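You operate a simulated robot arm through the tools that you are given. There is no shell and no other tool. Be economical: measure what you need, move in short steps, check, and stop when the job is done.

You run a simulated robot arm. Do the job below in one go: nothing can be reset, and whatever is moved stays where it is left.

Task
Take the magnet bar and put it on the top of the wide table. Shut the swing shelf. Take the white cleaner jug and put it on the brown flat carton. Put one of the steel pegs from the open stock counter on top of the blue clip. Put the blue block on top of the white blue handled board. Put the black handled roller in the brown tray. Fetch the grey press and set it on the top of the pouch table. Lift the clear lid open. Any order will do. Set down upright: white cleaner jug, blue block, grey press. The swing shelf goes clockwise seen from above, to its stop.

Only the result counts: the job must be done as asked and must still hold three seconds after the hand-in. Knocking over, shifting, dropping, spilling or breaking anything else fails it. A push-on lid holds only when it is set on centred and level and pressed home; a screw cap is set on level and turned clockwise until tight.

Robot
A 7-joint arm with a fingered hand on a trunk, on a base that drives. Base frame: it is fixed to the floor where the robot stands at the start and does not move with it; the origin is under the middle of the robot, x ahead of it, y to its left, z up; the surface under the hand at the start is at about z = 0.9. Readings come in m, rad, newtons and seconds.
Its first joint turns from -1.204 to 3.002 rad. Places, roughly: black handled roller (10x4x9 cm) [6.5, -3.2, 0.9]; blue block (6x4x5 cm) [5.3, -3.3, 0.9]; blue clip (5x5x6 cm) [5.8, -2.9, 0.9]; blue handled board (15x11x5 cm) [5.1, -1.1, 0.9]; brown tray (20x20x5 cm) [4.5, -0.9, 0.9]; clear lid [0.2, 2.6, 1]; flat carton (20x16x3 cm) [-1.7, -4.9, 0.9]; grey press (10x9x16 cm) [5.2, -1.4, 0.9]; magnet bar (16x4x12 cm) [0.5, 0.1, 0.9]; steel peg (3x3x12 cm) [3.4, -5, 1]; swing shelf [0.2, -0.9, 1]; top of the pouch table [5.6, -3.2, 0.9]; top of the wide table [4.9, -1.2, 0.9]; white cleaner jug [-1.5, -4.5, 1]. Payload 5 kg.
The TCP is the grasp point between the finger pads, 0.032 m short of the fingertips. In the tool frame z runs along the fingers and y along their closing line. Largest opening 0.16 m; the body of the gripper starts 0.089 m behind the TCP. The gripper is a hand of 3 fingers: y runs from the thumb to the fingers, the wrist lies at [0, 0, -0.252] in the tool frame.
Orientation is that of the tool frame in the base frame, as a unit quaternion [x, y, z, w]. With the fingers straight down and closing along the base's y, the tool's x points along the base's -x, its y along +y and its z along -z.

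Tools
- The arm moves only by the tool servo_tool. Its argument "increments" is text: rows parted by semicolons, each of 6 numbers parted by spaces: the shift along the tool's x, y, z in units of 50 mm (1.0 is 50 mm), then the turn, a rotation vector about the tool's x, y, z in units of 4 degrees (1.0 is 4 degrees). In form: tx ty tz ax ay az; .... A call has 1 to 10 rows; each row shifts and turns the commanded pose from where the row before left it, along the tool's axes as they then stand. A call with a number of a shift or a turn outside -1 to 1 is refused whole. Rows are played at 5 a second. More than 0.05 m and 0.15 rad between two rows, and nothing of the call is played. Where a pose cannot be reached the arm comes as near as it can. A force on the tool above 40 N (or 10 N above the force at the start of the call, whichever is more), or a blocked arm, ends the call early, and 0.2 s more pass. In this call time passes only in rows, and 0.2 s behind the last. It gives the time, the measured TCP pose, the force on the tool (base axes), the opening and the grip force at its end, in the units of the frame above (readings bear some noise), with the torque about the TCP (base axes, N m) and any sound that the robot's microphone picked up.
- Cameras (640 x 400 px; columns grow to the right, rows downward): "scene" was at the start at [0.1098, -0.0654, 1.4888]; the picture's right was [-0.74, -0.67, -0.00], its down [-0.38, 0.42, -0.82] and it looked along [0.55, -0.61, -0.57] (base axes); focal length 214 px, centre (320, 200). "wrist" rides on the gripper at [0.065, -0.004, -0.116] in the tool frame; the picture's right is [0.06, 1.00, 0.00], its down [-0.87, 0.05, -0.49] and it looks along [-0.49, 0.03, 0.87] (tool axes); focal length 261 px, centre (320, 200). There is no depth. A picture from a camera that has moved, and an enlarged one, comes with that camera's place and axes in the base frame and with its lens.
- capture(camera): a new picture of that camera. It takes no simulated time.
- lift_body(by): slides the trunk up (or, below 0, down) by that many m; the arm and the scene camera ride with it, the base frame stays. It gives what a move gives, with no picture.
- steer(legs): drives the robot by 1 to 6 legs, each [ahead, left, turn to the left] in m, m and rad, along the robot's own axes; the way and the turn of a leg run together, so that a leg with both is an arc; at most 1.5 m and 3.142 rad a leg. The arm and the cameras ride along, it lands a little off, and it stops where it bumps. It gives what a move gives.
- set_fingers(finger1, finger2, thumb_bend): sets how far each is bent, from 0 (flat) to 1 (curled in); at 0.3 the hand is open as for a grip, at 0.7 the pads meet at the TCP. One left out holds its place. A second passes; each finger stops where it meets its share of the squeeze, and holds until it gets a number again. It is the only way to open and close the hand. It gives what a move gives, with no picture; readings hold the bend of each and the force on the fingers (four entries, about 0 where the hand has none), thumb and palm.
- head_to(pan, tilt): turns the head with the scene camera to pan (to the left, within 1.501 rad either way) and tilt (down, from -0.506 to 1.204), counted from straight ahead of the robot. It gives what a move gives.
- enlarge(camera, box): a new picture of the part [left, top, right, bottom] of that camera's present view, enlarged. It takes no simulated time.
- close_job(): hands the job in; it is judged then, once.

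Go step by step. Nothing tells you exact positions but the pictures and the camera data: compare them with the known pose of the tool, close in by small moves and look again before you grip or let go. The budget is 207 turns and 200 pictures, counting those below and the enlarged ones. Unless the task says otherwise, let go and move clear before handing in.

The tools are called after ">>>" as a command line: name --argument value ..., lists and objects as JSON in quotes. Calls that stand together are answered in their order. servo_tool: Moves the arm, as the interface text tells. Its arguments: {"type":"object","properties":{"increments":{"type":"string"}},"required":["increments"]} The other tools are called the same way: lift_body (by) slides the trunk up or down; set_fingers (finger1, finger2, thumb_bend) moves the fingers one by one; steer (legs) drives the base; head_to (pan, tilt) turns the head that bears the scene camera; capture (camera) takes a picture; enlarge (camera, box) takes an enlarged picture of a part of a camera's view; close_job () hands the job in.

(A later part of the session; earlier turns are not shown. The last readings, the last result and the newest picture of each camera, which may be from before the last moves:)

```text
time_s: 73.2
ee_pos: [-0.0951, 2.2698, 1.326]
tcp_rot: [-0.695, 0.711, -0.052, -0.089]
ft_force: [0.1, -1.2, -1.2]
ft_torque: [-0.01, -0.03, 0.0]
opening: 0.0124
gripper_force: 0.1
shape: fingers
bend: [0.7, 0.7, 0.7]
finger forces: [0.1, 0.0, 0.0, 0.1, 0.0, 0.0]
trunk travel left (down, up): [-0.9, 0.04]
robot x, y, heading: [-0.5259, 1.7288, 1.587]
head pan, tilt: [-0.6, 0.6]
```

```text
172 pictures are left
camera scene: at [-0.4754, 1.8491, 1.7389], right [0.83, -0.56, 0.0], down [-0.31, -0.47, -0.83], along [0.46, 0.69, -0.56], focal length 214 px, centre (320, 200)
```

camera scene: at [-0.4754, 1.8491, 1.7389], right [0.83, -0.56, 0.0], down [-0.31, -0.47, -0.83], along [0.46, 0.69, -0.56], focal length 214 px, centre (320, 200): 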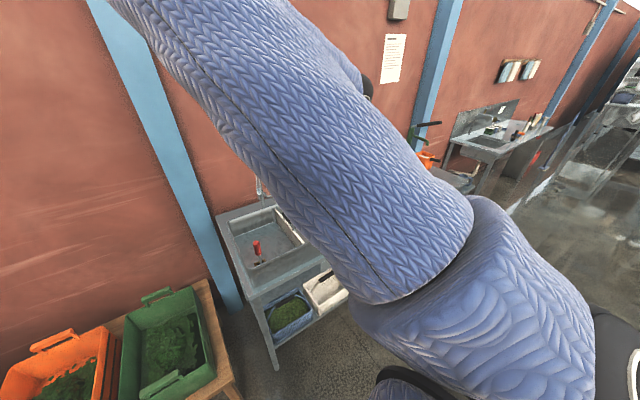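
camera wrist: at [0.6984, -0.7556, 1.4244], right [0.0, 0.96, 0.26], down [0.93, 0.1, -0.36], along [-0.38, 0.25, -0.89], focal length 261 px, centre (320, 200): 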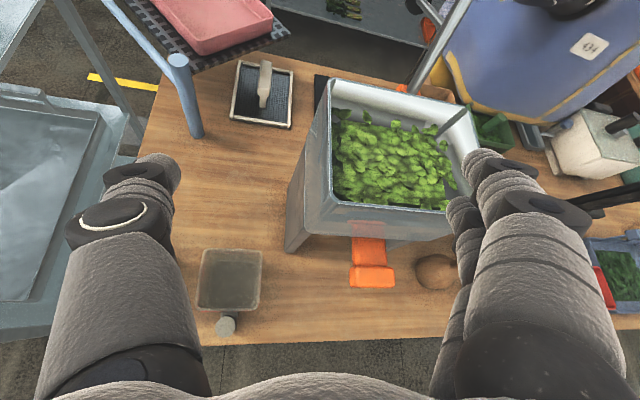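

>>> steer --legs '[[0.05, -0.6, -0.01]]'

>>> head_to --pan 0.1 --tilt 0.75

>>> capture --camera "scene"

>>> capture --camera "wrist"

```text
time_s: 76.5
ee_pos: [0.5056, 2.3145, 1.3263]
tcp_rot: [-0.69, 0.716, -0.052, -0.089]
ft_force: [0.0, 0.1, 0.3]
ft_torque: [0.0, 0.0, 0.03]
opening: 0.012
gripper_force: 0.0
shape: fingers
bend: [0.7, 0.7, 0.7]
finger forces: [0.0, 0.0, 0.1, 0.1, 0.0, 0.1]
trunk travel left (down, up): [-0.9, 0.04]
robot x, y, heading: [0.0684, 1.7714, 1.571]
head pan, tilt: [-0.6, 0.6]
```

```text
time_s: 77.6
ee_pos: [0.5051, 2.3158, 1.326]
tcp_rot: [-0.69, 0.716, -0.051, -0.089]
ft_force: [0.1, -0.6, 0.1]
ft_torque: [0.0, 0.01, 0.01]
opening: 0.0124
gripper_force: 0.0
shape: fingers
bend: [0.7, 0.7, 0.7]
finger forces: [0.0, 0.0, 0.0, 0.1, 0.0, 0.0]
trunk travel left (down, up): [-0.9, 0.04]
robot x, y, heading: [0.065, 1.777, 1.564]
head pan, tilt: [0.099, 0.75]
```

```text
171 pictures are left
camera scene: at [0.0601, 1.9097, 1.726], right [1.0, 0.09, 0.0], down [0.06, -0.68, -0.73], along [-0.07, 0.73, -0.68], focal length 214 px, centre (320, 200)
```

scene: 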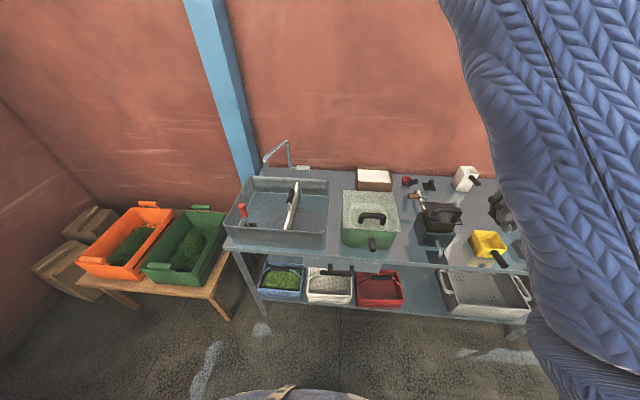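

```text
170 pictures are left
camera wrist: at [0.5144, 2.2752, 1.4519], right [-1.0, -0.02, 0.06], down [0.0, 0.95, 0.31], along [-0.06, 0.31, -0.95], focal length 261 px, centre (320, 200)
```

wrist: 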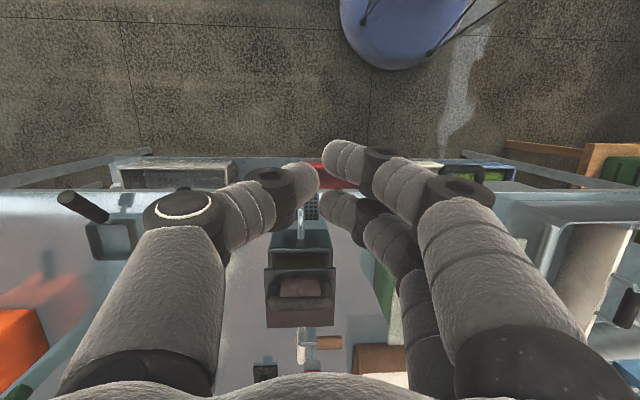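

>>> enlarge --camera "scene" --box '[310, 150, 470, 270]'

```text
3.33 times, centred on (390, 210) of scene
camera zoom: at [0.0601, 1.9097, 1.726], right [1.0, 0.09, 0.0], down [0.06, -0.68, -0.73], along [-0.07, 0.73, -0.68], focal length 715 px, centre (87, 167)
```

zoom: 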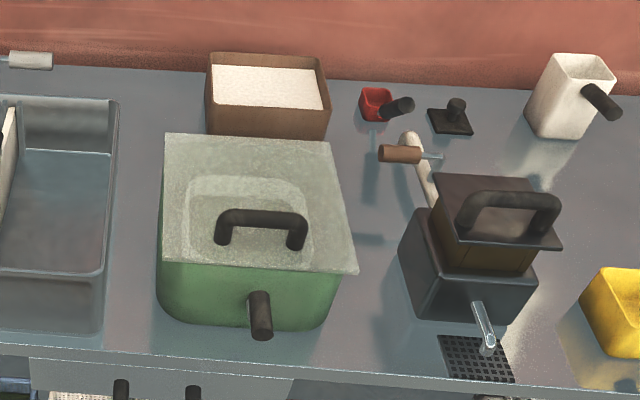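

The green tub with the frosted clear lid has its handle at about (0.217, 2.52, 1.085), bar along x, hinge at the back (y≈2.735). I yaw the hand so that it closes along y.

>>> servo_tool --increments "0 0 0 0 0 1; 0 0 0 0 0 1; 0 0 0 0 0 1; 0 0 0 0 0 1; 0 0 0 0 0 1; 0 0 0 0 0 1; 0 0 0 0 0 1; 0 0 0 0 0 1; 0 0 0 0 0 1; 0 0 0 0 0 1"

>>> servo_tool --increments "0 0 0 0 0 1; 0 0 0 0 0 1; 0 0 0 0 0 1; 0 0 0 0 0 1; 0 0 0 0 0 1; 0 0 0 0 0 1; 0 0 0 0 0 1; 0 0 0 0 0 1; 0 0 0 0 0 1; 0 0 0 0 0 1"

```text
time_s: 79.8
ee_pos: [0.5033, 2.3148, 1.3265]
tcp_rot: [-0.403, 0.909, -0.078, -0.067]
ft_force: [0.3, -0.7, 0.4]
ft_torque: [0.03, -0.04, 0.01]
opening: 0.0123
gripper_force: 0.0
shape: fingers
bend: [0.7, 0.7, 0.7]
finger forces: [0.0, 0.0, 0.0, 0.1, 0.0, 0.1]
trunk travel left (down, up): [-0.9, 0.04]
robot x, y, heading: [0.0691, 1.7779, 1.563]
head pan, tilt: [0.099, 0.75]
```

```text
time_s: 82.0
ee_pos: [0.5049, 2.3154, 1.3266]
tcp_rot: [-0.067, 0.992, -0.096, -0.036]
ft_force: [0.0, 0.3, 0.6]
ft_torque: [-0.01, -0.01, -0.01]
opening: 0.0121
gripper_force: 0.0
shape: fingers
bend: [0.7, 0.7, 0.7]
finger forces: [0.0, 0.0, 0.0, 0.0, 0.0, 0.0]
trunk travel left (down, up): [-0.9, 0.04]
robot x, y, heading: [0.0721, 1.7752, 1.565]
head pan, tilt: [0.099, 0.75]
```

>>> servo_tool --increments "0 0 0 -0.92 -0.34 0; 0 0 0 -0.92 -0.34 0; 0 0 0 -0.92 -0.34 0; 0 0 0 0 0 1; 0 0 0 0 0 0.9"

>>> servo_tool --increments "0.72 0.51 0 0 0 0; 0.72 0.51 0 0 0 0; 0.72 0.51 0 0 0 0; 0.72 0.51 0 0 0 0; 0.72 0.51 0 0 0 0; 0.72 0.51 0 0 0 0; 0.72 0.51 0 0 0 0; 0.72 0.51 0 0 0 0"

>>> set_fingers --finger1 0.4 --finger2 0.4 --thumb_bend 0.4

>>> capture --camera "wrist"

>>> capture --camera "scene"

```text
time_s: 83.2
ee_pos: [0.5133, 2.3065, 1.3113]
tcp_rot: [0.011, 1.0, -0.012, -0.012]
ft_force: [0.7, -0.4, -0.2]
ft_torque: [-0.05, 0.01, 0.05]
opening: 0.0122
gripper_force: 0.0
shape: fingers
bend: [0.7, 0.7, 0.7]
finger forces: [0.0, 0.1, 0.1, 0.1, 0.0, 0.0]
trunk travel left (down, up): [-0.9, 0.04]
robot x, y, heading: [0.0643, 1.7752, 1.567]
head pan, tilt: [0.099, 0.75]
```

```text
time_s: 83.7
ee_pos: [0.4677, 2.3017, 1.2349]
tcp_rot: [0.013, 0.996, -0.093, -0.012]
ft_force: [-0.4, 0.3, 0.6]
ft_torque: [-0.02, 0.01, -0.02]
opening: 0.0123
gripper_force: 0.1
shape: fingers
bend: [0.7, 0.7, 0.7]
finger forces: [0.1, 0.0, 0.1, 0.1, 0.1, 0.0]
trunk travel left (down, up): [-0.9, 0.04]
robot x, y, heading: [0.0707, 1.7799, 1.569]
head pan, tilt: [0.099, 0.75]
stopped in row 2: the arm was blocked; the commanded pose is now the measured one
```

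```text
time_s: 84.7
ee_pos: [0.4676, 2.3008, 1.2356]
tcp_rot: [0.011, 0.996, -0.092, -0.013]
ft_force: [0.5, 0.3, 0.3]
ft_torque: [-0.03, -0.01, -0.02]
opening: 0.1277
gripper_force: 0.0
shape: fingers
bend: [0.4, 0.4, 0.4]
finger forces: [0.0, 0.1, 0.1, 0.0, 0.0, 0.1]
trunk travel left (down, up): [-0.9, 0.04]
robot x, y, heading: [0.0665, 1.7755, 1.568]
head pan, tilt: [0.099, 0.75]
```

```text
168 pictures are left
camera wrist: at [0.4057, 2.3216, 1.3513], right [-0.04, 0.98, -0.18], down [0.88, 0.12, 0.46], along [0.47, -0.14, -0.87], focal length 261 px, centre (320, 200)
```

wrist: 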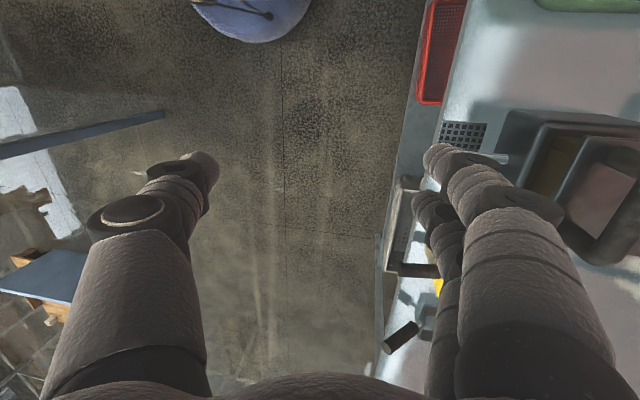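

```text
167 pictures are left
camera scene: at [0.0597, 1.9105, 1.7259], right [1.0, 0.09, 0.0], down [0.06, -0.68, -0.73], along [-0.07, 0.73, -0.68], focal length 214 px, centre (320, 200)
```

scene: 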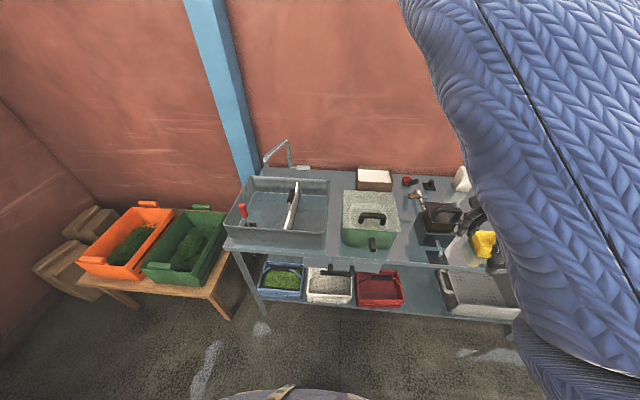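

The arm got blocked; I raise the hand and retry moving toward the lid in smaller steps.

>>> servo_tool --increments "0 0 -1 0 0 0; 0 0 -1 0 0 0; 0 0 -1 0 0 0"

>>> servo_tool --increments "0 0.5 0 0 0 0; 0 0.5 0 0 0 0; 0 0.5 0 0 0 0; 0 0.5 0 0 0 0"

>>> servo_tool --increments "0.5 0 0 0 0 0; 0.5 0 0 0 0 0; 0.5 0 0 0 0 0; 0.5 0 0 0 0 0"

```text
time_s: 85.5
ee_pos: [0.4821, 2.3158, 1.3775]
tcp_rot: [0.02, 0.995, -0.098, -0.023]
ft_force: [0.0, -1.7, -0.3]
ft_torque: [0.15, -0.01, -0.03]
opening: 0.128
gripper_force: 0.2
shape: fingers
bend: [0.4, 0.4, 0.4]
finger forces: [0.1, 0.1, 0.0, 0.0, 0.0, 0.0]
trunk travel left (down, up): [-0.9, 0.04]
robot x, y, heading: [0.0672, 1.7752, 1.56]
head pan, tilt: [0.099, 0.75]
```

```text
time_s: 86.5
ee_pos: [0.4971, 2.4074, 1.364]
tcp_rot: [0.008, 0.996, -0.091, -0.012]
ft_force: [0.4, -0.8, -0.2]
ft_torque: [-0.03, 0.08, 0.01]
opening: 0.1278
gripper_force: 0.0
shape: fingers
bend: [0.4, 0.4, 0.4]
finger forces: [0.1, 0.0, 0.0, 0.0, 0.0, 0.0]
out of reach, approached as far as the arm can: row 3, 4
trunk travel left (down, up): [-0.9, 0.04]
robot x, y, heading: [0.0679, 1.7774, 1.569]
head pan, tilt: [0.099, 0.75]
```

```text
time_s: 87.5
ee_pos: [0.4644, 2.3656, 1.3648]
tcp_rot: [0.008, 0.996, -0.091, -0.01]
ft_force: [-0.1, -0.1, 0.6]
ft_torque: [0.01, -0.01, 0.0]
opening: 0.1282
gripper_force: 0.1
shape: fingers
bend: [0.4, 0.4, 0.4]
finger forces: [0.0, 0.0, 0.1, 0.0, 0.1, 0.1]
out of reach, approached as far as the arm can: row 1, 2, 3, 4
trunk travel left (down, up): [-0.9, 0.04]
robot x, y, heading: [0.0688, 1.7739, 1.564]
head pan, tilt: [0.099, 0.75]
```

That looks like a wrist yaw limit; I turn the hand the other way (180° about its axis).

>>> servo_tool --increments "0 -0.5 0 0 0 -1; 0 -0.5 0 0 0 -1; 0 0 0 0 0 -1; 0 0 0 0 0 -1; 0 0 0 0 0 -1; 0 0 0 0 0 -1; 0 0 0 0 0 -1; 0 0 0 0 0 -1; 0 0 0 0 0 -1; 0 0 0 0 0 -1"

>>> servo_tool --increments "0 0 0 0 0 -1; 0 0 0 0 0 -1; 0 0 0 0 0 -1; 0 0 0 0 0 -1; 0 0 0 0 0 -1; 0 0 0 0 0 -1; 0 0 0 0 0 -1; 0 0 0 0 0 -1; 0 0 0 0 0 -1; 0 0 0 0 0 -1"

>>> servo_tool --increments "0 0 0 0 0 -1; 0 0 0 0 0 -1; 0 0 0 0 0 -1; 0 0 0 0 0 -1; 0 0 0 0 0 -1; 0 0 0 0 0 -1; 0 0 0 0 0 -1; 0 0 0 0 0 -1; 0 0 0 0 0 -1; 0 0 0 0 0 -1"

>>> servo_tool --increments "0 0 0 0 0 -1; 0 0 0 0 0 -1; 0 0 0 0 0 -1; 0 0 0 0 0 -1; 0 0 0 0 0 -1; 0 0 0 0 0 -1; 0 0 0 0 0 -1; 0 0 0 0 0 -1; 0 0 0 0 0 -1; 0 0 0 0 0 -1"

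```text
time_s: 89.7
ee_pos: [0.477, 2.3106, 1.3599]
tcp_rot: [-0.311, 0.945, -0.068, -0.078]
ft_force: [0.9, 0.4, 0.6]
ft_torque: [-0.03, 0.01, 0.02]
opening: 0.1279
gripper_force: 0.0
shape: fingers
bend: [0.4, 0.4, 0.4]
finger forces: [0.1, 0.1, 0.1, 0.0, 0.0, 0.1]
trunk travel left (down, up): [-0.9, 0.04]
robot x, y, heading: [0.0688, 1.7747, 1.562]
head pan, tilt: [0.099, 0.75]
```

```text
time_s: 92.1
ee_pos: [0.4875, 2.304, 1.354]
tcp_rot: [-0.605, 0.788, -0.035, -0.106]
ft_force: [-0.1, 0.6, -0.5]
ft_torque: [-0.02, -0.01, -0.01]
opening: 0.1281
gripper_force: 0.0
shape: fingers
bend: [0.4, 0.4, 0.4]
finger forces: [0.0, 0.0, 0.0, 0.1, 0.0, 0.1]
trunk travel left (down, up): [-0.9, 0.04]
robot x, y, heading: [0.0673, 1.7773, 1.566]
head pan, tilt: [0.099, 0.75]
stopped in row 10: the arm was blocked; the commanded pose is now the measured one
```

```text
time_s: 94.3
ee_pos: [0.4897, 2.3024, 1.3519]
tcp_rot: [0.836, -0.538, -0.007, 0.112]
ft_force: [0.3, -0.5, -0.2]
ft_torque: [-0.01, 0.03, 0.0]
opening: 0.1283
gripper_force: 0.0
shape: fingers
bend: [0.4, 0.4, 0.4]
finger forces: [0.0, 0.0, 0.0, 0.0, 0.0, 0.1]
trunk travel left (down, up): [-0.9, 0.04]
robot x, y, heading: [0.0674, 1.7742, 1.569]
head pan, tilt: [0.099, 0.75]
```

```text
time_s: 96.5
ee_pos: [0.4876, 2.3039, 1.3518]
tcp_rot: [0.97, -0.216, -0.04, 0.102]
ft_force: [-0.7, 0.4, -0.3]
ft_torque: [-0.01, 0.01, 0.01]
opening: 0.128
gripper_force: 0.0
shape: fingers
bend: [0.4, 0.4, 0.4]
finger forces: [0.1, 0.0, 0.0, 0.0, 0.0, 0.0]
trunk travel left (down, up): [-0.9, 0.04]
robot x, y, heading: [0.0656, 1.776, 1.565]
head pan, tilt: [0.099, 0.75]
```

>>> servo_tool --increments "0 0 0 0 0 -1; 0 0 0 0 0 -1; 0 0 0 0 0 -1; 0 0 0 0 0 -1; 0 0 0 0 0 -1; 0 0 0 0 0 -1; 0 0 0 0.95 0.3 0; 0 0 0 0.95 0.3 0; 0 0 0 0.95 0.3 0"

>>> servo_tool --increments "-0.54 -0.44 0 0 0 0; -0.54 -0.44 0 0 0 0; -0.54 -0.44 0 0 0 0; -0.54 -0.44 0 0 0 0; -0.54 -0.44 0 0 0 0; -0.54 -0.44 0 0 0 0; -0.54 -0.44 0 0 0 0; -0.54 -0.44 0 0 0 0"

>>> capture --camera "wrist"

>>> capture --camera "scene"

```text
time_s: 98.7
ee_pos: [0.4958, 2.2762, 1.2953]
tcp_rot: [0.998, -0.024, -0.033, 0.054]
ft_force: [0.4, 0.1, -0.4]
ft_torque: [0.01, -0.05, 0.05]
opening: 0.1282
gripper_force: 0.1
shape: fingers
bend: [0.4, 0.4, 0.4]
finger forces: [0.0, 0.1, 0.1, 0.0, 0.1, 0.0]
trunk travel left (down, up): [-0.9, 0.04]
robot x, y, heading: [0.067, 1.7773, 1.563]
head pan, tilt: [0.099, 0.75]
stopped in row 9: the arm was blocked; the commanded pose is now the measured one
```

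```text
time_s: 99.5
ee_pos: [0.4284, 2.3006, 1.2196]
tcp_rot: [0.99, -0.038, -0.034, 0.133]
ft_force: [-0.1, 0.1, 0.0]
ft_torque: [0.01, -0.02, 0.0]
opening: 0.1281
gripper_force: 0.1
shape: fingers
bend: [0.4, 0.4, 0.4]
finger forces: [0.1, 0.0, 0.1, 0.0, 0.0, 0.1]
trunk travel left (down, up): [-0.9, 0.04]
robot x, y, heading: [0.0692, 1.7758, 1.563]
head pan, tilt: [0.099, 0.75]
stopped in row 4: the arm was blocked; the commanded pose is now the measured one
```

```text
166 pictures are left
camera wrist: at [0.5023, 2.3305, 1.3253], right [0.0, -0.97, 0.26], down [-0.83, 0.15, 0.54], along [-0.56, -0.22, -0.8], focal length 261 px, centre (320, 200)
```

wrist: 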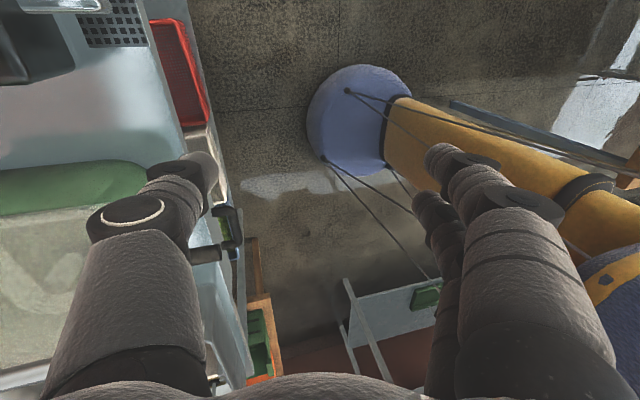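

```text
165 pictures are left
camera scene: at [0.0592, 1.9104, 1.726], right [1.0, 0.09, 0.0], down [0.06, -0.68, -0.73], along [-0.07, 0.73, -0.68], focal length 214 px, centre (320, 200)
```

scene: 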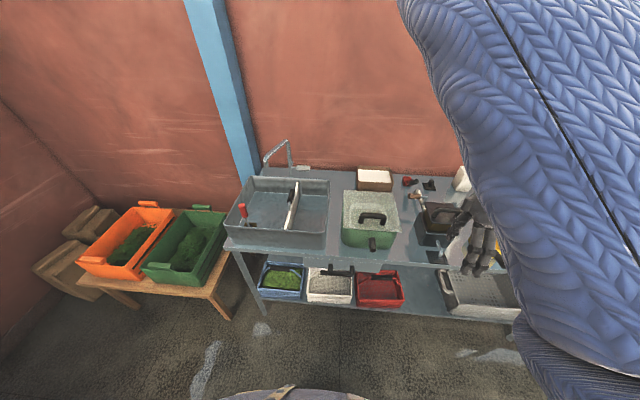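

The elbow seems to hit the robot's head when the hand comes close to the middle; targets far out front-right suit this arm. I shift the base left so that the lid lies front-right.

>>> servo_tool --increments "0.5 0 -0.8 0 0 0; 0.5 0 -0.8 0 0 0; 0.5 0 -0.8 0 0 0; 0.5 0 -0.8 0 0 0; 0.5 0 0 0 0 0; 0.5 0 0 1 0 0; 0.5 0 0 1 0 0;0.5 0 0 1 0 0; 0.5 0 0 0.5 0 0"

>>> steer --legs '[[0.03, 0.38, 0]]'

>>> capture --camera "scene"

```text
time_s: 101.5
ee_pos: [0.6673, 2.3247, 1.3604]
tcp_rot: [0.999, -0.04, -0.03, 0.01]
ft_force: [-0.1, 0.0, 0.7]
ft_torque: [0.0, 0.04, 0.01]
opening: 0.1282
gripper_force: 0.1
shape: fingers
bend: [0.4, 0.4, 0.4]
finger forces: [0.0, 0.1, 0.1, 0.0, 0.0, 0.1]
trunk travel left (down, up): [-0.9, 0.04]
robot x, y, heading: [0.0684, 1.7746, 1.573]
head pan, tilt: [0.099, 0.75]
```

```text
time_s: 103.9
ee_pos: [0.2854, 2.3553, 1.3602]
tcp_rot: [0.999, -0.04, -0.029, 0.012]
ft_force: [-1.5, -0.3, 0.5]
ft_torque: [0.01, -0.01, -0.01]
opening: 0.1279
gripper_force: 0.1
shape: fingers
bend: [0.4, 0.4, 0.4]
finger forces: [0.1, 0.1, 0.0, 0.0, 0.0, 0.0]
trunk travel left (down, up): [-0.9, 0.04]
robot x, y, heading: [-0.3141, 1.8065, 1.565]
head pan, tilt: [0.099, 0.75]
```

```text
164 pictures are left
camera scene: at [-0.3214, 1.9418, 1.726], right [1.0, 0.09, 0.0], down [0.06, -0.68, -0.73], along [-0.07, 0.73, -0.68], focal length 214 px, centre (320, 200)
```

scene: 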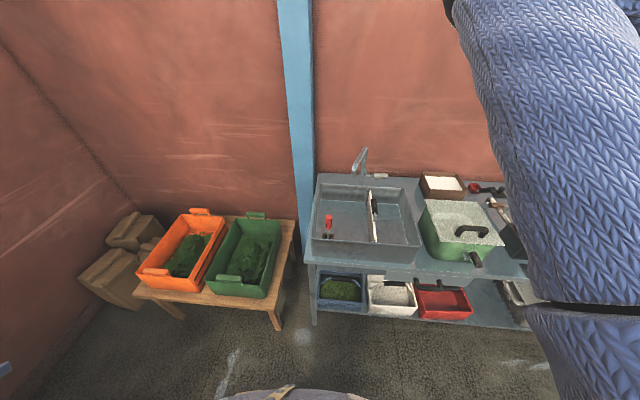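

>>> servo_tool --increments "-0.27 -0.67 0.3 0 0 0; -0.27 -0.67 0.3 0 0 0; -0.27 -0.67 0.3 0 0 0; -0.27 -0.67 0.3 0 0 0; -0.27 -0.67 0.3 0 0 0"

>>> capture --camera "wrist"

>>> enlarge --camera "scene" --box '[400, 140, 560, 280]'

```text
time_s: 105.1
ee_pos: [0.2246, 2.5292, 1.2866]
tcp_rot: [0.999, -0.042, -0.029, 0.011]
ft_force: [0.7, 0.1, 0.8]
ft_torque: [0.0, 0.04, -0.04]
opening: 0.128
gripper_force: 0.1
shape: fingers
bend: [0.4, 0.4, 0.4]
finger forces: [0.0, 0.0, 0.0, 0.0, 0.0, 0.0]
trunk travel left (down, up): [-0.9, 0.04]
robot x, y, heading: [-0.3161, 1.8102, 1.567]
head pan, tilt: [0.099, 0.75]
```

```text
163 pictures are left
camera wrist: at [0.2969, 2.5317, 1.3975], right [-0.02, -1.0, 0.02], down [-0.84, 0.03, 0.54], along [-0.54, -0.01, -0.84], focal length 261 px, centre (320, 200)
```

wrist: 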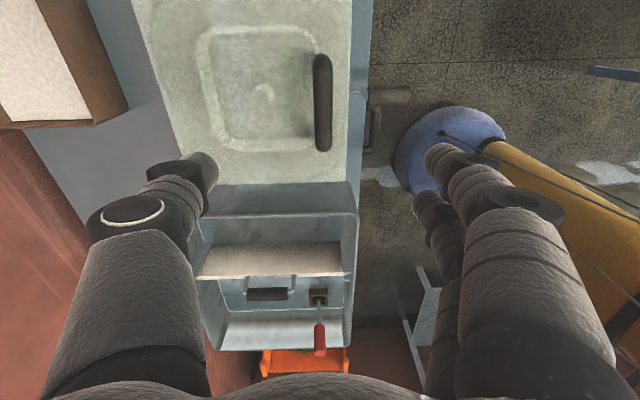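

```text
2.86 times, centred on (480, 210) of scene
camera zoom: at [-0.3219, 1.9428, 1.7259], right [1.0, 0.09, 0.0], down [0.06, -0.68, -0.73], along [-0.07, 0.73, -0.68], focal length 613 px, centre (-137, 171)
```

zoom: 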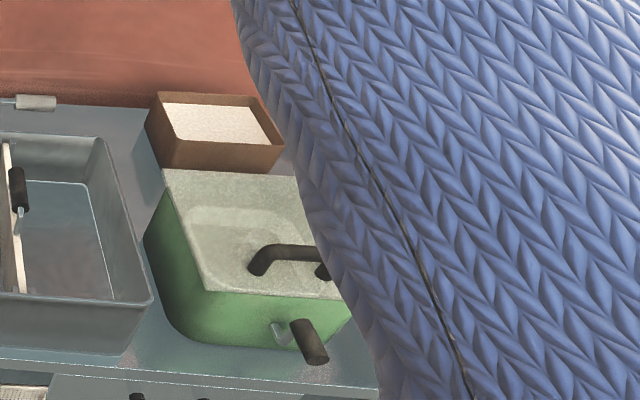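

>>> servo_tool --increments "0 0.12 0.9 0 0 0; 0 0 0.9 0 0 0; 0 0 0.9 0 0 0; 0 0 0.9 0 0 0"

>>> set_fingers --finger1 0.72 --finger2 0.72 --thumb_bend 0.72

>>> capture --camera "wrist"

```text
time_s: 106.1
ee_pos: [0.2181, 2.5244, 1.1058]
tcp_rot: [0.999, -0.04, -0.03, 0.01]
ft_force: [-0.1, 0.3, 0.5]
ft_torque: [-0.02, 0.01, 0.04]
opening: 0.1278
gripper_force: 0.1
shape: fingers
bend: [0.4, 0.4, 0.4]
finger forces: [0.1, 0.0, 0.0, 0.0, 0.0, 0.1]
trunk travel left (down, up): [-0.9, 0.04]
robot x, y, heading: [-0.3152, 1.8092, 1.568]
head pan, tilt: [0.099, 0.75]
```

```text
time_s: 107.1
ee_pos: [0.2161, 2.5216, 1.1084]
tcp_rot: [0.999, -0.041, -0.03, 0.011]
ft_force: [-2.1, -3.0, -2.4]
ft_torque: [-0.1, 0.06, 0.02]
opening: 0.026
gripper_force: 13.6
shape: fingers
bend: [0.69, 0.68, 0.68]
finger forces: [6.8, 8.1, 0.0, 0.1, 11.9, 0.1]
trunk travel left (down, up): [-0.9, 0.04]
robot x, y, heading: [-0.3147, 1.8098, 1.564]
head pan, tilt: [0.099, 0.75]
```

```text
161 pictures are left
camera wrist: at [0.2888, 2.524, 1.2191], right [-0.02, -1.0, 0.02], down [-0.84, 0.03, 0.54], along [-0.54, -0.01, -0.84], focal length 261 px, centre (320, 200)
```

wrist: 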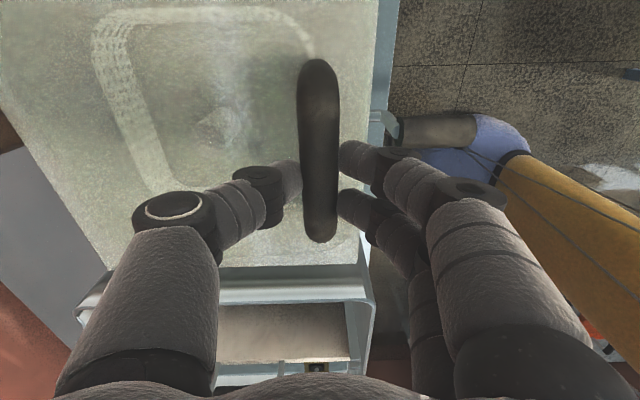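

Handle gripped. I lift along the hinge arc.

>>> servo_tool --increments "0 -0.1 -0.55 0 0 0; -0.02 -0.3 -0.52 0 0 0; -0.03 -0.3 -0.47 0 0 0; -0.03 -0.37 -0.45 0 0 0"

>>> capture --camera "scene"

>>> capture --camera "wrist"

```text
time_s: 108.1
ee_pos: [0.22, 2.5713, 1.2077]
tcp_rot: [0.999, -0.04, -0.029, 0.01]
ft_force: [-15.6, -9.7, 9.9]
ft_torque: [-0.37, 0.45, -0.08]
opening: 0.0243
gripper_force: 14.6
shape: fingers
bend: [0.7, 0.69, 0.69]
finger forces: [9.8, 11.1, 0.0, 0.1, 8.3, 0.1]
trunk travel left (down, up): [-0.9, 0.04]
robot x, y, heading: [-0.3156, 1.807, 1.563]
head pan, tilt: [0.099, 0.75]
```

```text
160 pictures are left
camera scene: at [-0.3236, 1.9397, 1.7262], right [1.0, 0.09, 0.0], down [0.06, -0.68, -0.73], along [-0.07, 0.73, -0.68], focal length 214 px, centre (320, 200)
```

scene: 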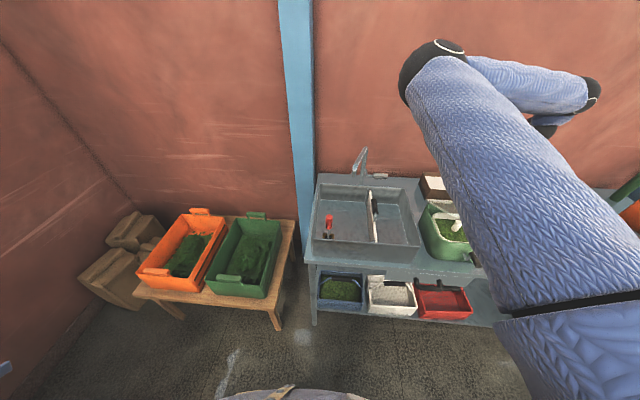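

```text
159 pictures are left
camera wrist: at [0.2931, 2.5738, 1.32], right [-0.02, -1.0, 0.02], down [-0.84, 0.03, 0.54], along [-0.54, -0.01, -0.84], focal length 261 px, centre (320, 200)
```

wrist: 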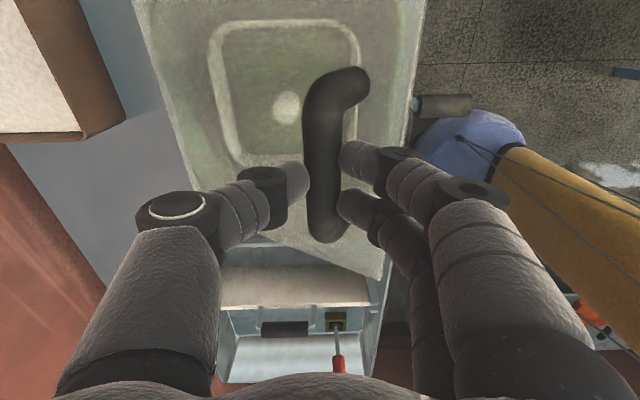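

>>> servo_tool --increments "-0.1 -0.3 -0.45 0 0 0; -0.05 -0.4 -0.4 0 0 0; -0.02 -0.45 -0.3 0 0 0; -0.03 -0.5 -0.2 0 0 0"

>>> capture --camera "wrist"

```text
time_s: 109.1
ee_pos: [0.222, 2.6557, 1.2749]
tcp_rot: [0.999, -0.041, -0.029, 0.01]
ft_force: [-3.9, -6.1, 10.6]
ft_torque: [-0.33, 0.23, 0.07]
opening: 0.0142
gripper_force: 9.1
shape: fingers
bend: [0.71, 0.71, 0.71]
finger forces: [6.2, 8.3, 0.1, 0.1, 3.8, 0.1]
trunk travel left (down, up): [-0.9, 0.04]
robot x, y, heading: [-0.3137, 1.8077, 1.562]
head pan, tilt: [0.099, 0.75]
```

```text
158 pictures are left
camera wrist: at [0.2956, 2.6578, 1.3866], right [-0.02, -1.0, 0.02], down [-0.84, 0.03, 0.54], along [-0.54, -0.01, -0.84], focal length 261 px, centre (320, 200)
```

wrist: 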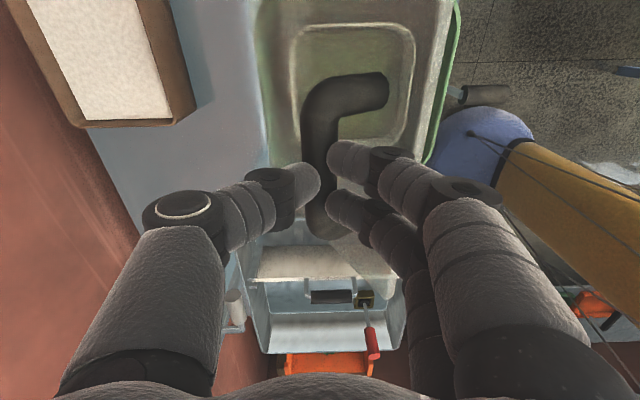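

>>> servo_tool --increments "-0.03 -0.5 -0.05 0 0 0; -0.03 -0.5 0 0 0 0; -0.03 -0.5 0 0 0 0; -0.03 -0.5 0.05 0 0 0"

>>> capture --camera "wrist"

>>> capture --camera "scene"

```text
time_s: 109.6
ee_pos: [0.2222, 2.6922, 1.2828]
tcp_rot: [0.999, -0.04, -0.028, 0.008]
ft_force: [-2.7, -7.3, 32.5]
ft_torque: [-0.43, 0.2, 0.15]
opening: 0.0154
gripper_force: 20.5
shape: fingers
bend: [0.72, 0.71, 0.71]
finger forces: [13.3, 13.4, 0.0, 0.0, 13.8, 0.1]
trunk travel left (down, up): [-0.9, 0.04]
robot x, y, heading: [-0.3133, 1.8065, 1.566]
head pan, tilt: [0.099, 0.75]
stopped in row 2: the force on the tool passed its limit at 44 N (the readings are from after the stop); the commanded pose is now the measured one
```

```text
157 pictures are left
camera wrist: at [0.2959, 2.6939, 1.3943], right [-0.02, -1.0, 0.01], down [-0.84, 0.02, 0.54], along [-0.54, 0.0, -0.84], focal length 261 px, centre (320, 200)
```

wrist: 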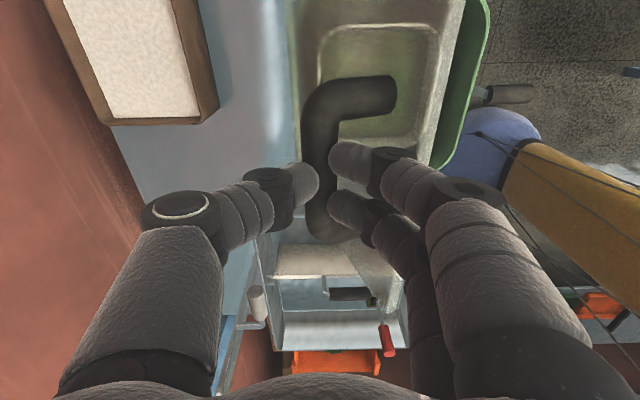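

```text
156 pictures are left
camera scene: at [-0.3237, 1.9387, 1.7266], right [1.0, 0.09, 0.0], down [0.06, -0.68, -0.73], along [-0.07, 0.73, -0.68], focal length 214 px, centre (320, 200)
```

scene: 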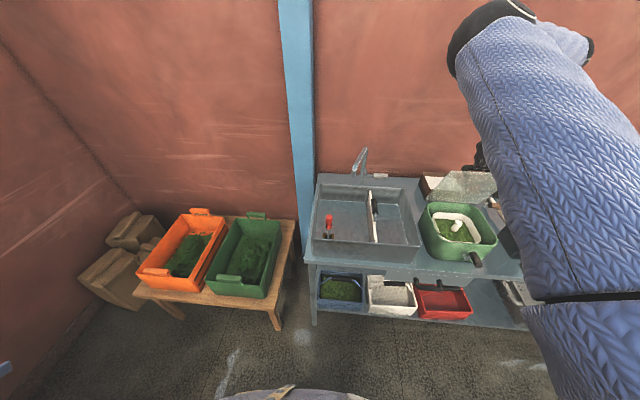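

>>> servo_tool --increments "0 0 -0.3 0 0 0; 0 -0.3 -0.1 0 0 0; 0 -0.4 0 0 0 0; 0 -0.4 0 0 0 0"

>>> enlarge --camera "scene" --box '[400, 140, 560, 280]'

```text
time_s: 110.6
ee_pos: [0.2334, 2.748, 1.2933]
tcp_rot: [0.999, -0.042, -0.029, 0.01]
ft_force: [-0.2, 0.7, -0.8]
ft_torque: [0.03, 0.05, -0.02]
opening: 0.0063
gripper_force: 0.1
shape: fingers
bend: [0.72, 0.72, 0.72]
finger forces: [0.0, 0.0, 0.0, 0.0, 0.0, 0.0]
trunk travel left (down, up): [-0.9, 0.04]
robot x, y, heading: [-0.3161, 1.8086, 1.562]
head pan, tilt: [0.099, 0.75]
```

```text
2.86 times, centred on (480, 210) of scene
camera zoom: at [-0.3199, 1.9421, 1.7259], right [1.0, 0.09, 0.0], down [0.06, -0.68, -0.73], along [-0.07, 0.73, -0.68], focal length 613 px, centre (-137, 171)
```

zoom: 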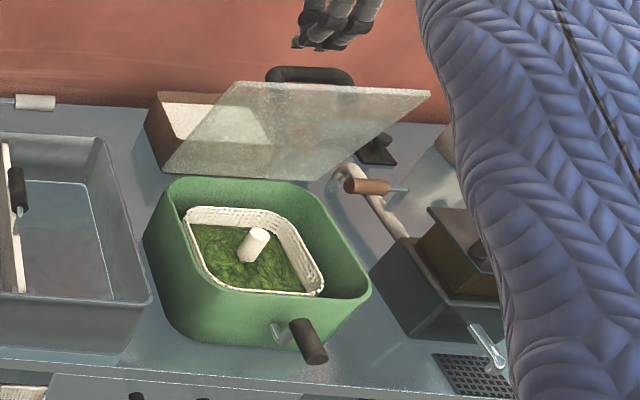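

The lid stands open at about 70° and seems to hold. I come round the front and push it further back to be sure.

>>> servo_tool --increments "0 0 -1 0 0 0; 0 0 -1 0 0 0; 0 1 0 0 0 0; 0 1 0 0 0 0; 0 1 0 0 0 0; 0 1 0 0 0 0; 0 1 0 0 0 0; 0 0 1 0 0 0; 0 0 1 0 0 0; 0 0 1 0 0 0"

>>> enlarge --camera "scene" --box '[400, 140, 560, 280]'

```text
time_s: 112.8
ee_pos: [0.211, 2.4978, 1.2513]
tcp_rot: [0.999, -0.04, -0.029, 0.009]
ft_force: [0.5, 0.4, 0.0]
ft_torque: [-0.03, 0.04, 0.02]
opening: 0.0066
gripper_force: 0.0
shape: fingers
bend: [0.72, 0.72, 0.72]
finger forces: [0.0, 0.1, 0.1, 0.1, 0.0, 0.0]
trunk travel left (down, up): [-0.9, 0.04]
robot x, y, heading: [-0.3138, 1.8097, 1.56]
head pan, tilt: [0.099, 0.75]
```

```text
2.86 times, centred on (480, 210) of scene
camera zoom: at [-0.3204, 1.9427, 1.7261], right [1.0, 0.09, 0.0], down [0.06, -0.68, -0.73], along [-0.07, 0.73, -0.68], focal length 613 px, centre (-137, 171)
```

zoom: 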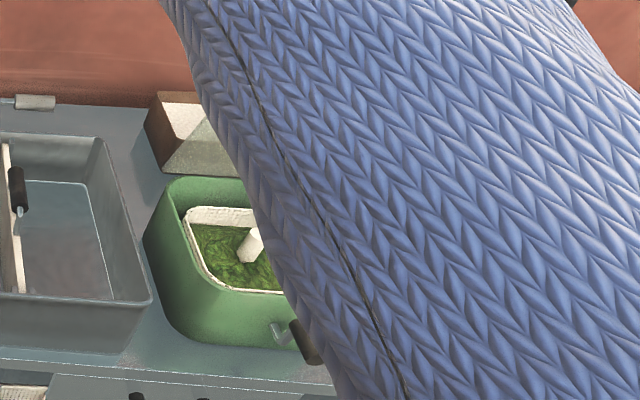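

>>> servo_tool --increments "0 0 0.4 0 0 0; 0 -0.7 0 0 0 0; 0 -0.7 0 0 0 0; 0 -0.7 0 0 0 0; 0 -0.7 0 0 0 0; 0 -0.7 0 0 0 0; 0 -0.7 0 0 0 0"

>>> capture --camera "wrist"

>>> enlarge --camera "scene" --box '[400, 140, 560, 280]'

```text
time_s: 114.2
ee_pos: [0.2258, 2.6494, 1.2274]
tcp_rot: [0.998, -0.044, -0.031, 0.014]
ft_force: [-5.4, -26.2, 5.3]
ft_torque: [1.08, -0.23, 0.2]
opening: 0.0043
gripper_force: 13.2
shape: fingers
bend: [0.72, 0.72, 0.71]
finger forces: [0.0, 0.0, 0.0, 0.0, 26.0, 0.0]
trunk travel left (down, up): [-0.9, 0.04]
robot x, y, heading: [-0.3142, 1.8062, 1.559]
head pan, tilt: [0.099, 0.75]
stopped in row 6: the force on the tool passed its limit at 58 N (the readings are from after the stop); the commanded pose is now the measured one
```

```text
153 pictures are left
camera wrist: at [0.2972, 2.6508, 1.339], right [-0.02, -1.0, 0.03], down [-0.84, 0.03, 0.55], along [-0.55, -0.01, -0.84], focal length 261 px, centre (320, 200)
```

wrist: 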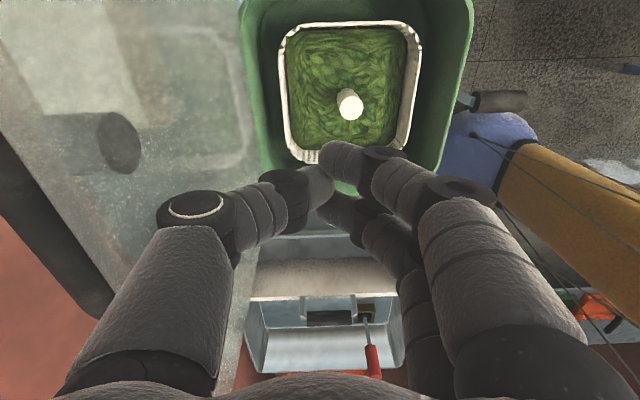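

```text
2.86 times, centred on (480, 210) of scene
camera zoom: at [-0.321, 1.9373, 1.7263], right [1.0, 0.09, 0.0], down [0.06, -0.68, -0.73], along [-0.07, 0.73, -0.68], focal length 613 px, centre (-137, 171)
```

zoom: 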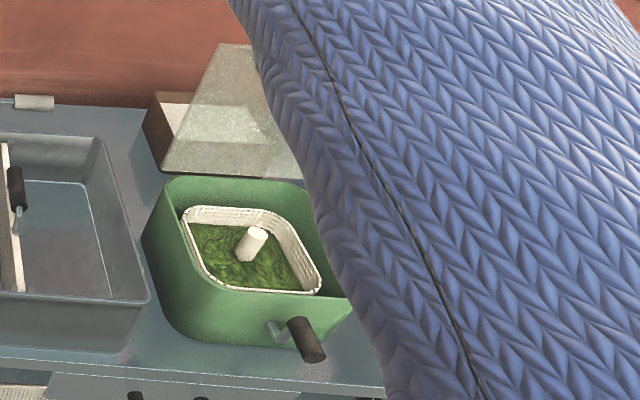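

The lid hit its end position. I retreat and verify.

>>> servo_tool --increments "0 0.6 0 0 0 0; 0 0.8 0 0 0 0; 0 0.8 0 0 0 0; 0 0.5 -0.8 0 0 0; 0 0.5 -0.8 0 0 0; 0 0.9 -0.3 0 0 0; 0 0.9 0 0 0 0"

>>> steer --legs '[[-0.12, 0.2, 0]]'

>>> head_to --pan -0.5 --tilt 0.6

>>> capture --camera "scene"

>>> capture --camera "wrist"

```text
time_s: 115.8
ee_pos: [0.2094, 2.4041, 1.3317]
tcp_rot: [0.999, -0.043, -0.03, 0.012]
ft_force: [0.2, -1.4, -0.4]
ft_torque: [0.01, -0.01, 0.01]
opening: 0.0059
gripper_force: 0.0
shape: fingers
bend: [0.72, 0.72, 0.72]
finger forces: [0.0, 0.1, 0.0, 0.0, 0.0, 0.0]
trunk travel left (down, up): [-0.9, 0.04]
robot x, y, heading: [-0.3111, 1.8059, 1.567]
head pan, tilt: [0.099, 0.75]
```

```text
time_s: 117.6
ee_pos: [0.0068, 2.2858, 1.3306]
tcp_rot: [0.999, -0.04, -0.03, 0.013]
ft_force: [0.7, 0.3, -0.5]
ft_torque: [0.02, 0.0, 0.03]
opening: 0.0055
gripper_force: 0.1
shape: fingers
bend: [0.72, 0.72, 0.72]
finger forces: [0.0, 0.1, 0.0, 0.0, 0.0, 0.0]
trunk travel left (down, up): [-0.9, 0.04]
robot x, y, heading: [-0.5159, 1.6871, 1.565]
head pan, tilt: [0.099, 0.75]
```

```text
time_s: 118.6
ee_pos: [0.007, 2.2864, 1.3301]
tcp_rot: [0.999, -0.039, -0.029, 0.014]
ft_force: [0.5, 1.1, 0.3]
ft_torque: [0.01, 0.0, -0.02]
opening: 0.0058
gripper_force: 0.0
shape: fingers
bend: [0.72, 0.72, 0.72]
finger forces: [0.1, 0.0, 0.0, 0.0, 0.0, 0.0]
trunk travel left (down, up): [-0.9, 0.04]
robot x, y, heading: [-0.5104, 1.6864, 1.569]
head pan, tilt: [-0.499, 0.6]
```

```text
151 pictures are left
camera scene: at [-0.4701, 1.8146, 1.7388], right [0.88, -0.48, 0.0], down [-0.27, -0.5, -0.82], along [0.4, 0.72, -0.57], focal length 214 px, centre (320, 200)
```

scene: 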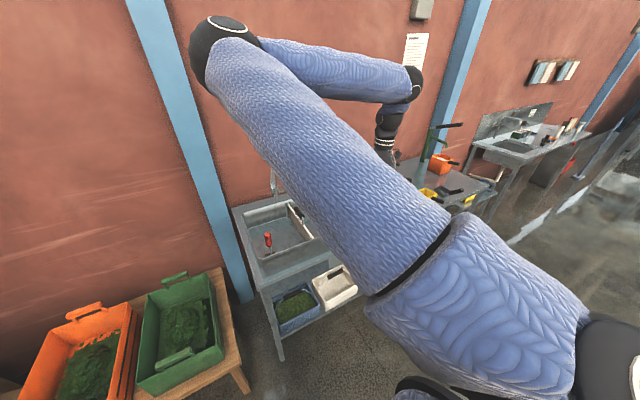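

```text
150 pictures are left
camera wrist: at [0.0796, 2.2894, 1.4415], right [-0.02, -1.0, 0.03], down [-0.84, 0.03, 0.54], along [-0.54, -0.01, -0.84], focal length 261 px, centre (320, 200)
```

wrist: 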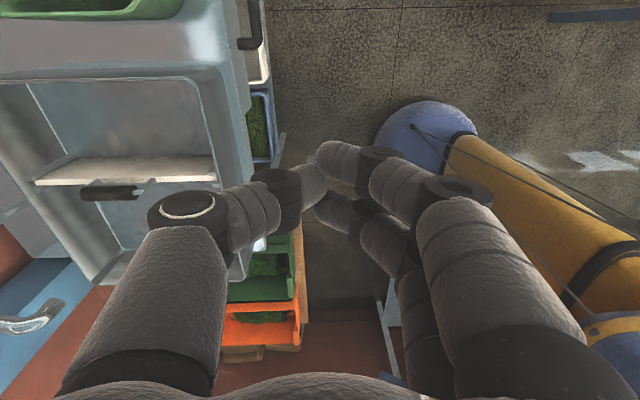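

>>> steer --legs '[[0, 0, -1.57]]'

>>> head_to --pan 1.0 --tilt 0.5

>>> enlarge --camera "scene" --box '[200, 120, 440, 270]'

>>> head_to --pan -0.6 --tilt 0.6

>>> capture --camera "scene"

```text
time_s: 122.8
ee_pos: [0.0919, 1.1717, 1.3294]
tcp_rot: [-0.681, 0.731, 0.031, 0.012]
ft_force: [0.3, -0.5, 0.3]
ft_torque: [0.0, 0.03, 0.02]
opening: 0.0059
gripper_force: 0.0
shape: fingers
bend: [0.72, 0.72, 0.72]
finger forces: [0.1, 0.0, 0.0, 0.0, 0.0, 0.0]
trunk travel left (down, up): [-0.9, 0.04]
robot x, y, heading: [-0.5172, 1.6851, 0.008]
head pan, tilt: [-0.499, 0.6]
```

```text
time_s: 124.4
ee_pos: [0.0905, 1.1708, 1.3311]
tcp_rot: [-0.681, 0.732, 0.032, 0.011]
ft_force: [0.5, 0.1, 0.3]
ft_torque: [0.01, 0.02, 0.03]
opening: 0.0056
gripper_force: 0.1
shape: fingers
bend: [0.72, 0.72, 0.72]
finger forces: [0.1, 0.0, 0.0, 0.0, 0.1, 0.0]
trunk travel left (down, up): [-0.9, 0.04]
robot x, y, heading: [-0.5119, 1.6856, 0.004]
head pan, tilt: [1.0, 0.499]
```

```text
2.67 times, centred on (320, 195) of scene
camera zoom: at [-0.4141, 1.7631, 1.748], right [0.84, -0.54, 0.0], down [-0.26, -0.4, -0.88], along [0.47, 0.74, -0.48], focal length 572 px, centre (320, 213)
```

zoom: 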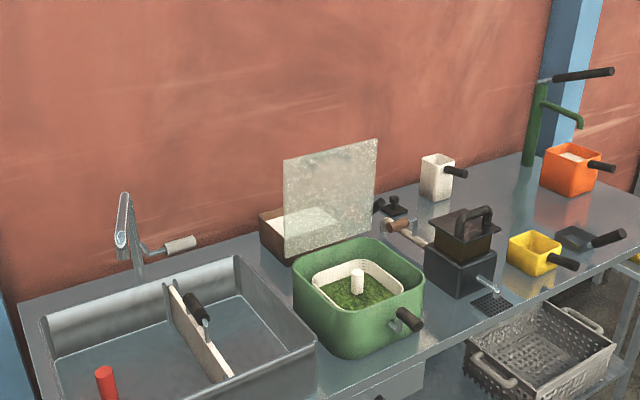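

```text
time_s: 126.0
ee_pos: [0.0911, 1.1722, 1.33]
tcp_rot: [-0.681, 0.731, 0.031, 0.011]
ft_force: [0.6, 0.6, 0.4]
ft_torque: [-0.01, 0.01, -0.02]
opening: 0.0056
gripper_force: 0.0
shape: fingers
bend: [0.72, 0.72, 0.72]
finger forces: [0.1, 0.1, 0.1, 0.0, 0.1, 0.1]
trunk travel left (down, up): [-0.9, 0.04]
robot x, y, heading: [-0.5115, 1.6882, 0.007]
head pan, tilt: [-0.6, 0.6]
```

```text
148 pictures are left
camera scene: at [-0.3895, 1.6369, 1.7389], right [-0.56, -0.83, 0.0], down [-0.47, 0.32, -0.82], along [0.68, -0.46, -0.57], focal length 214 px, centre (320, 200)
```

scene: 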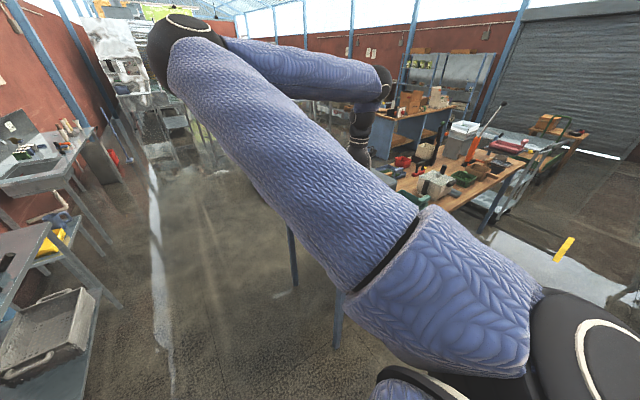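

Lid is open vertical and stable. Now to the magnet bar: I drive right along the aisle and forward.

>>> steer --legs '[[0, -1.08, 0], [0.38, 0, 0]]'

>>> head_to --pan -0.3 --tilt 0.8

>>> capture --camera "scene"

>>> capture --camera "wrist"

```text
time_s: 133.6
ee_pos: [0.4609, 0.0664, 1.3312]
tcp_rot: [-0.676, 0.736, 0.031, 0.012]
ft_force: [-0.1, -0.5, 0.6]
ft_torque: [0.01, 0.02, -0.04]
opening: 0.0056
gripper_force: 0.1
shape: fingers
bend: [0.72, 0.72, 0.72]
finger forces: [0.0, 0.0, 0.0, 0.1, 0.0, 0.1]
trunk travel left (down, up): [-0.9, 0.04]
robot x, y, heading: [-0.1392, 0.5891, 0.003]
head pan, tilt: [-0.6, 0.6]
```

```text
time_s: 134.4
ee_pos: [0.4601, 0.0661, 1.3315]
tcp_rot: [-0.677, 0.735, 0.031, 0.012]
ft_force: [0.8, 0.0, 0.2]
ft_torque: [0.0, -0.02, -0.03]
opening: 0.0057
gripper_force: 0.0
shape: fingers
bend: [0.72, 0.72, 0.72]
finger forces: [0.1, 0.0, 0.1, 0.0, 0.0, 0.0]
trunk travel left (down, up): [-0.9, 0.04]
robot x, y, heading: [-0.1382, 0.5865, -0.004]
head pan, tilt: [-0.3, 0.799]
```

```text
147 pictures are left
camera scene: at [-0.0104, 0.5641, 1.722], right [-0.3, -0.95, 0.0], down [-0.68, 0.22, -0.7], along [0.66, -0.21, -0.72], focal length 214 px, centre (320, 200)
```

scene: 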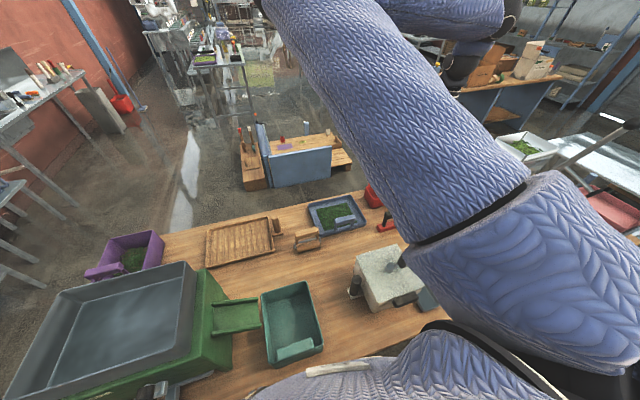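

```text
146 pictures are left
camera wrist: at [0.4622, -0.0046, 1.4418], right [-1.0, 0.02, 0.03], down [0.03, 0.84, 0.54], along [-0.01, 0.54, -0.84], focal length 261 px, centre (320, 200)
```

wrist: 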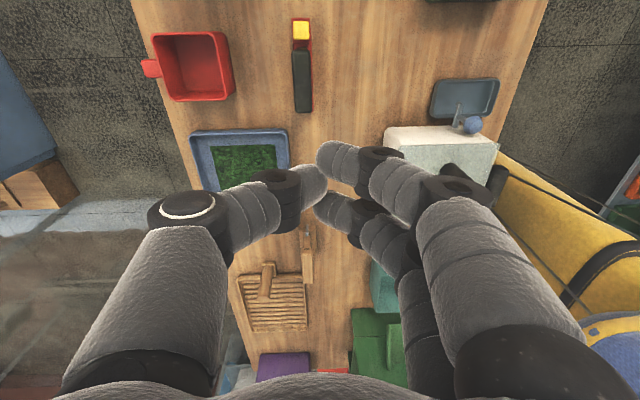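

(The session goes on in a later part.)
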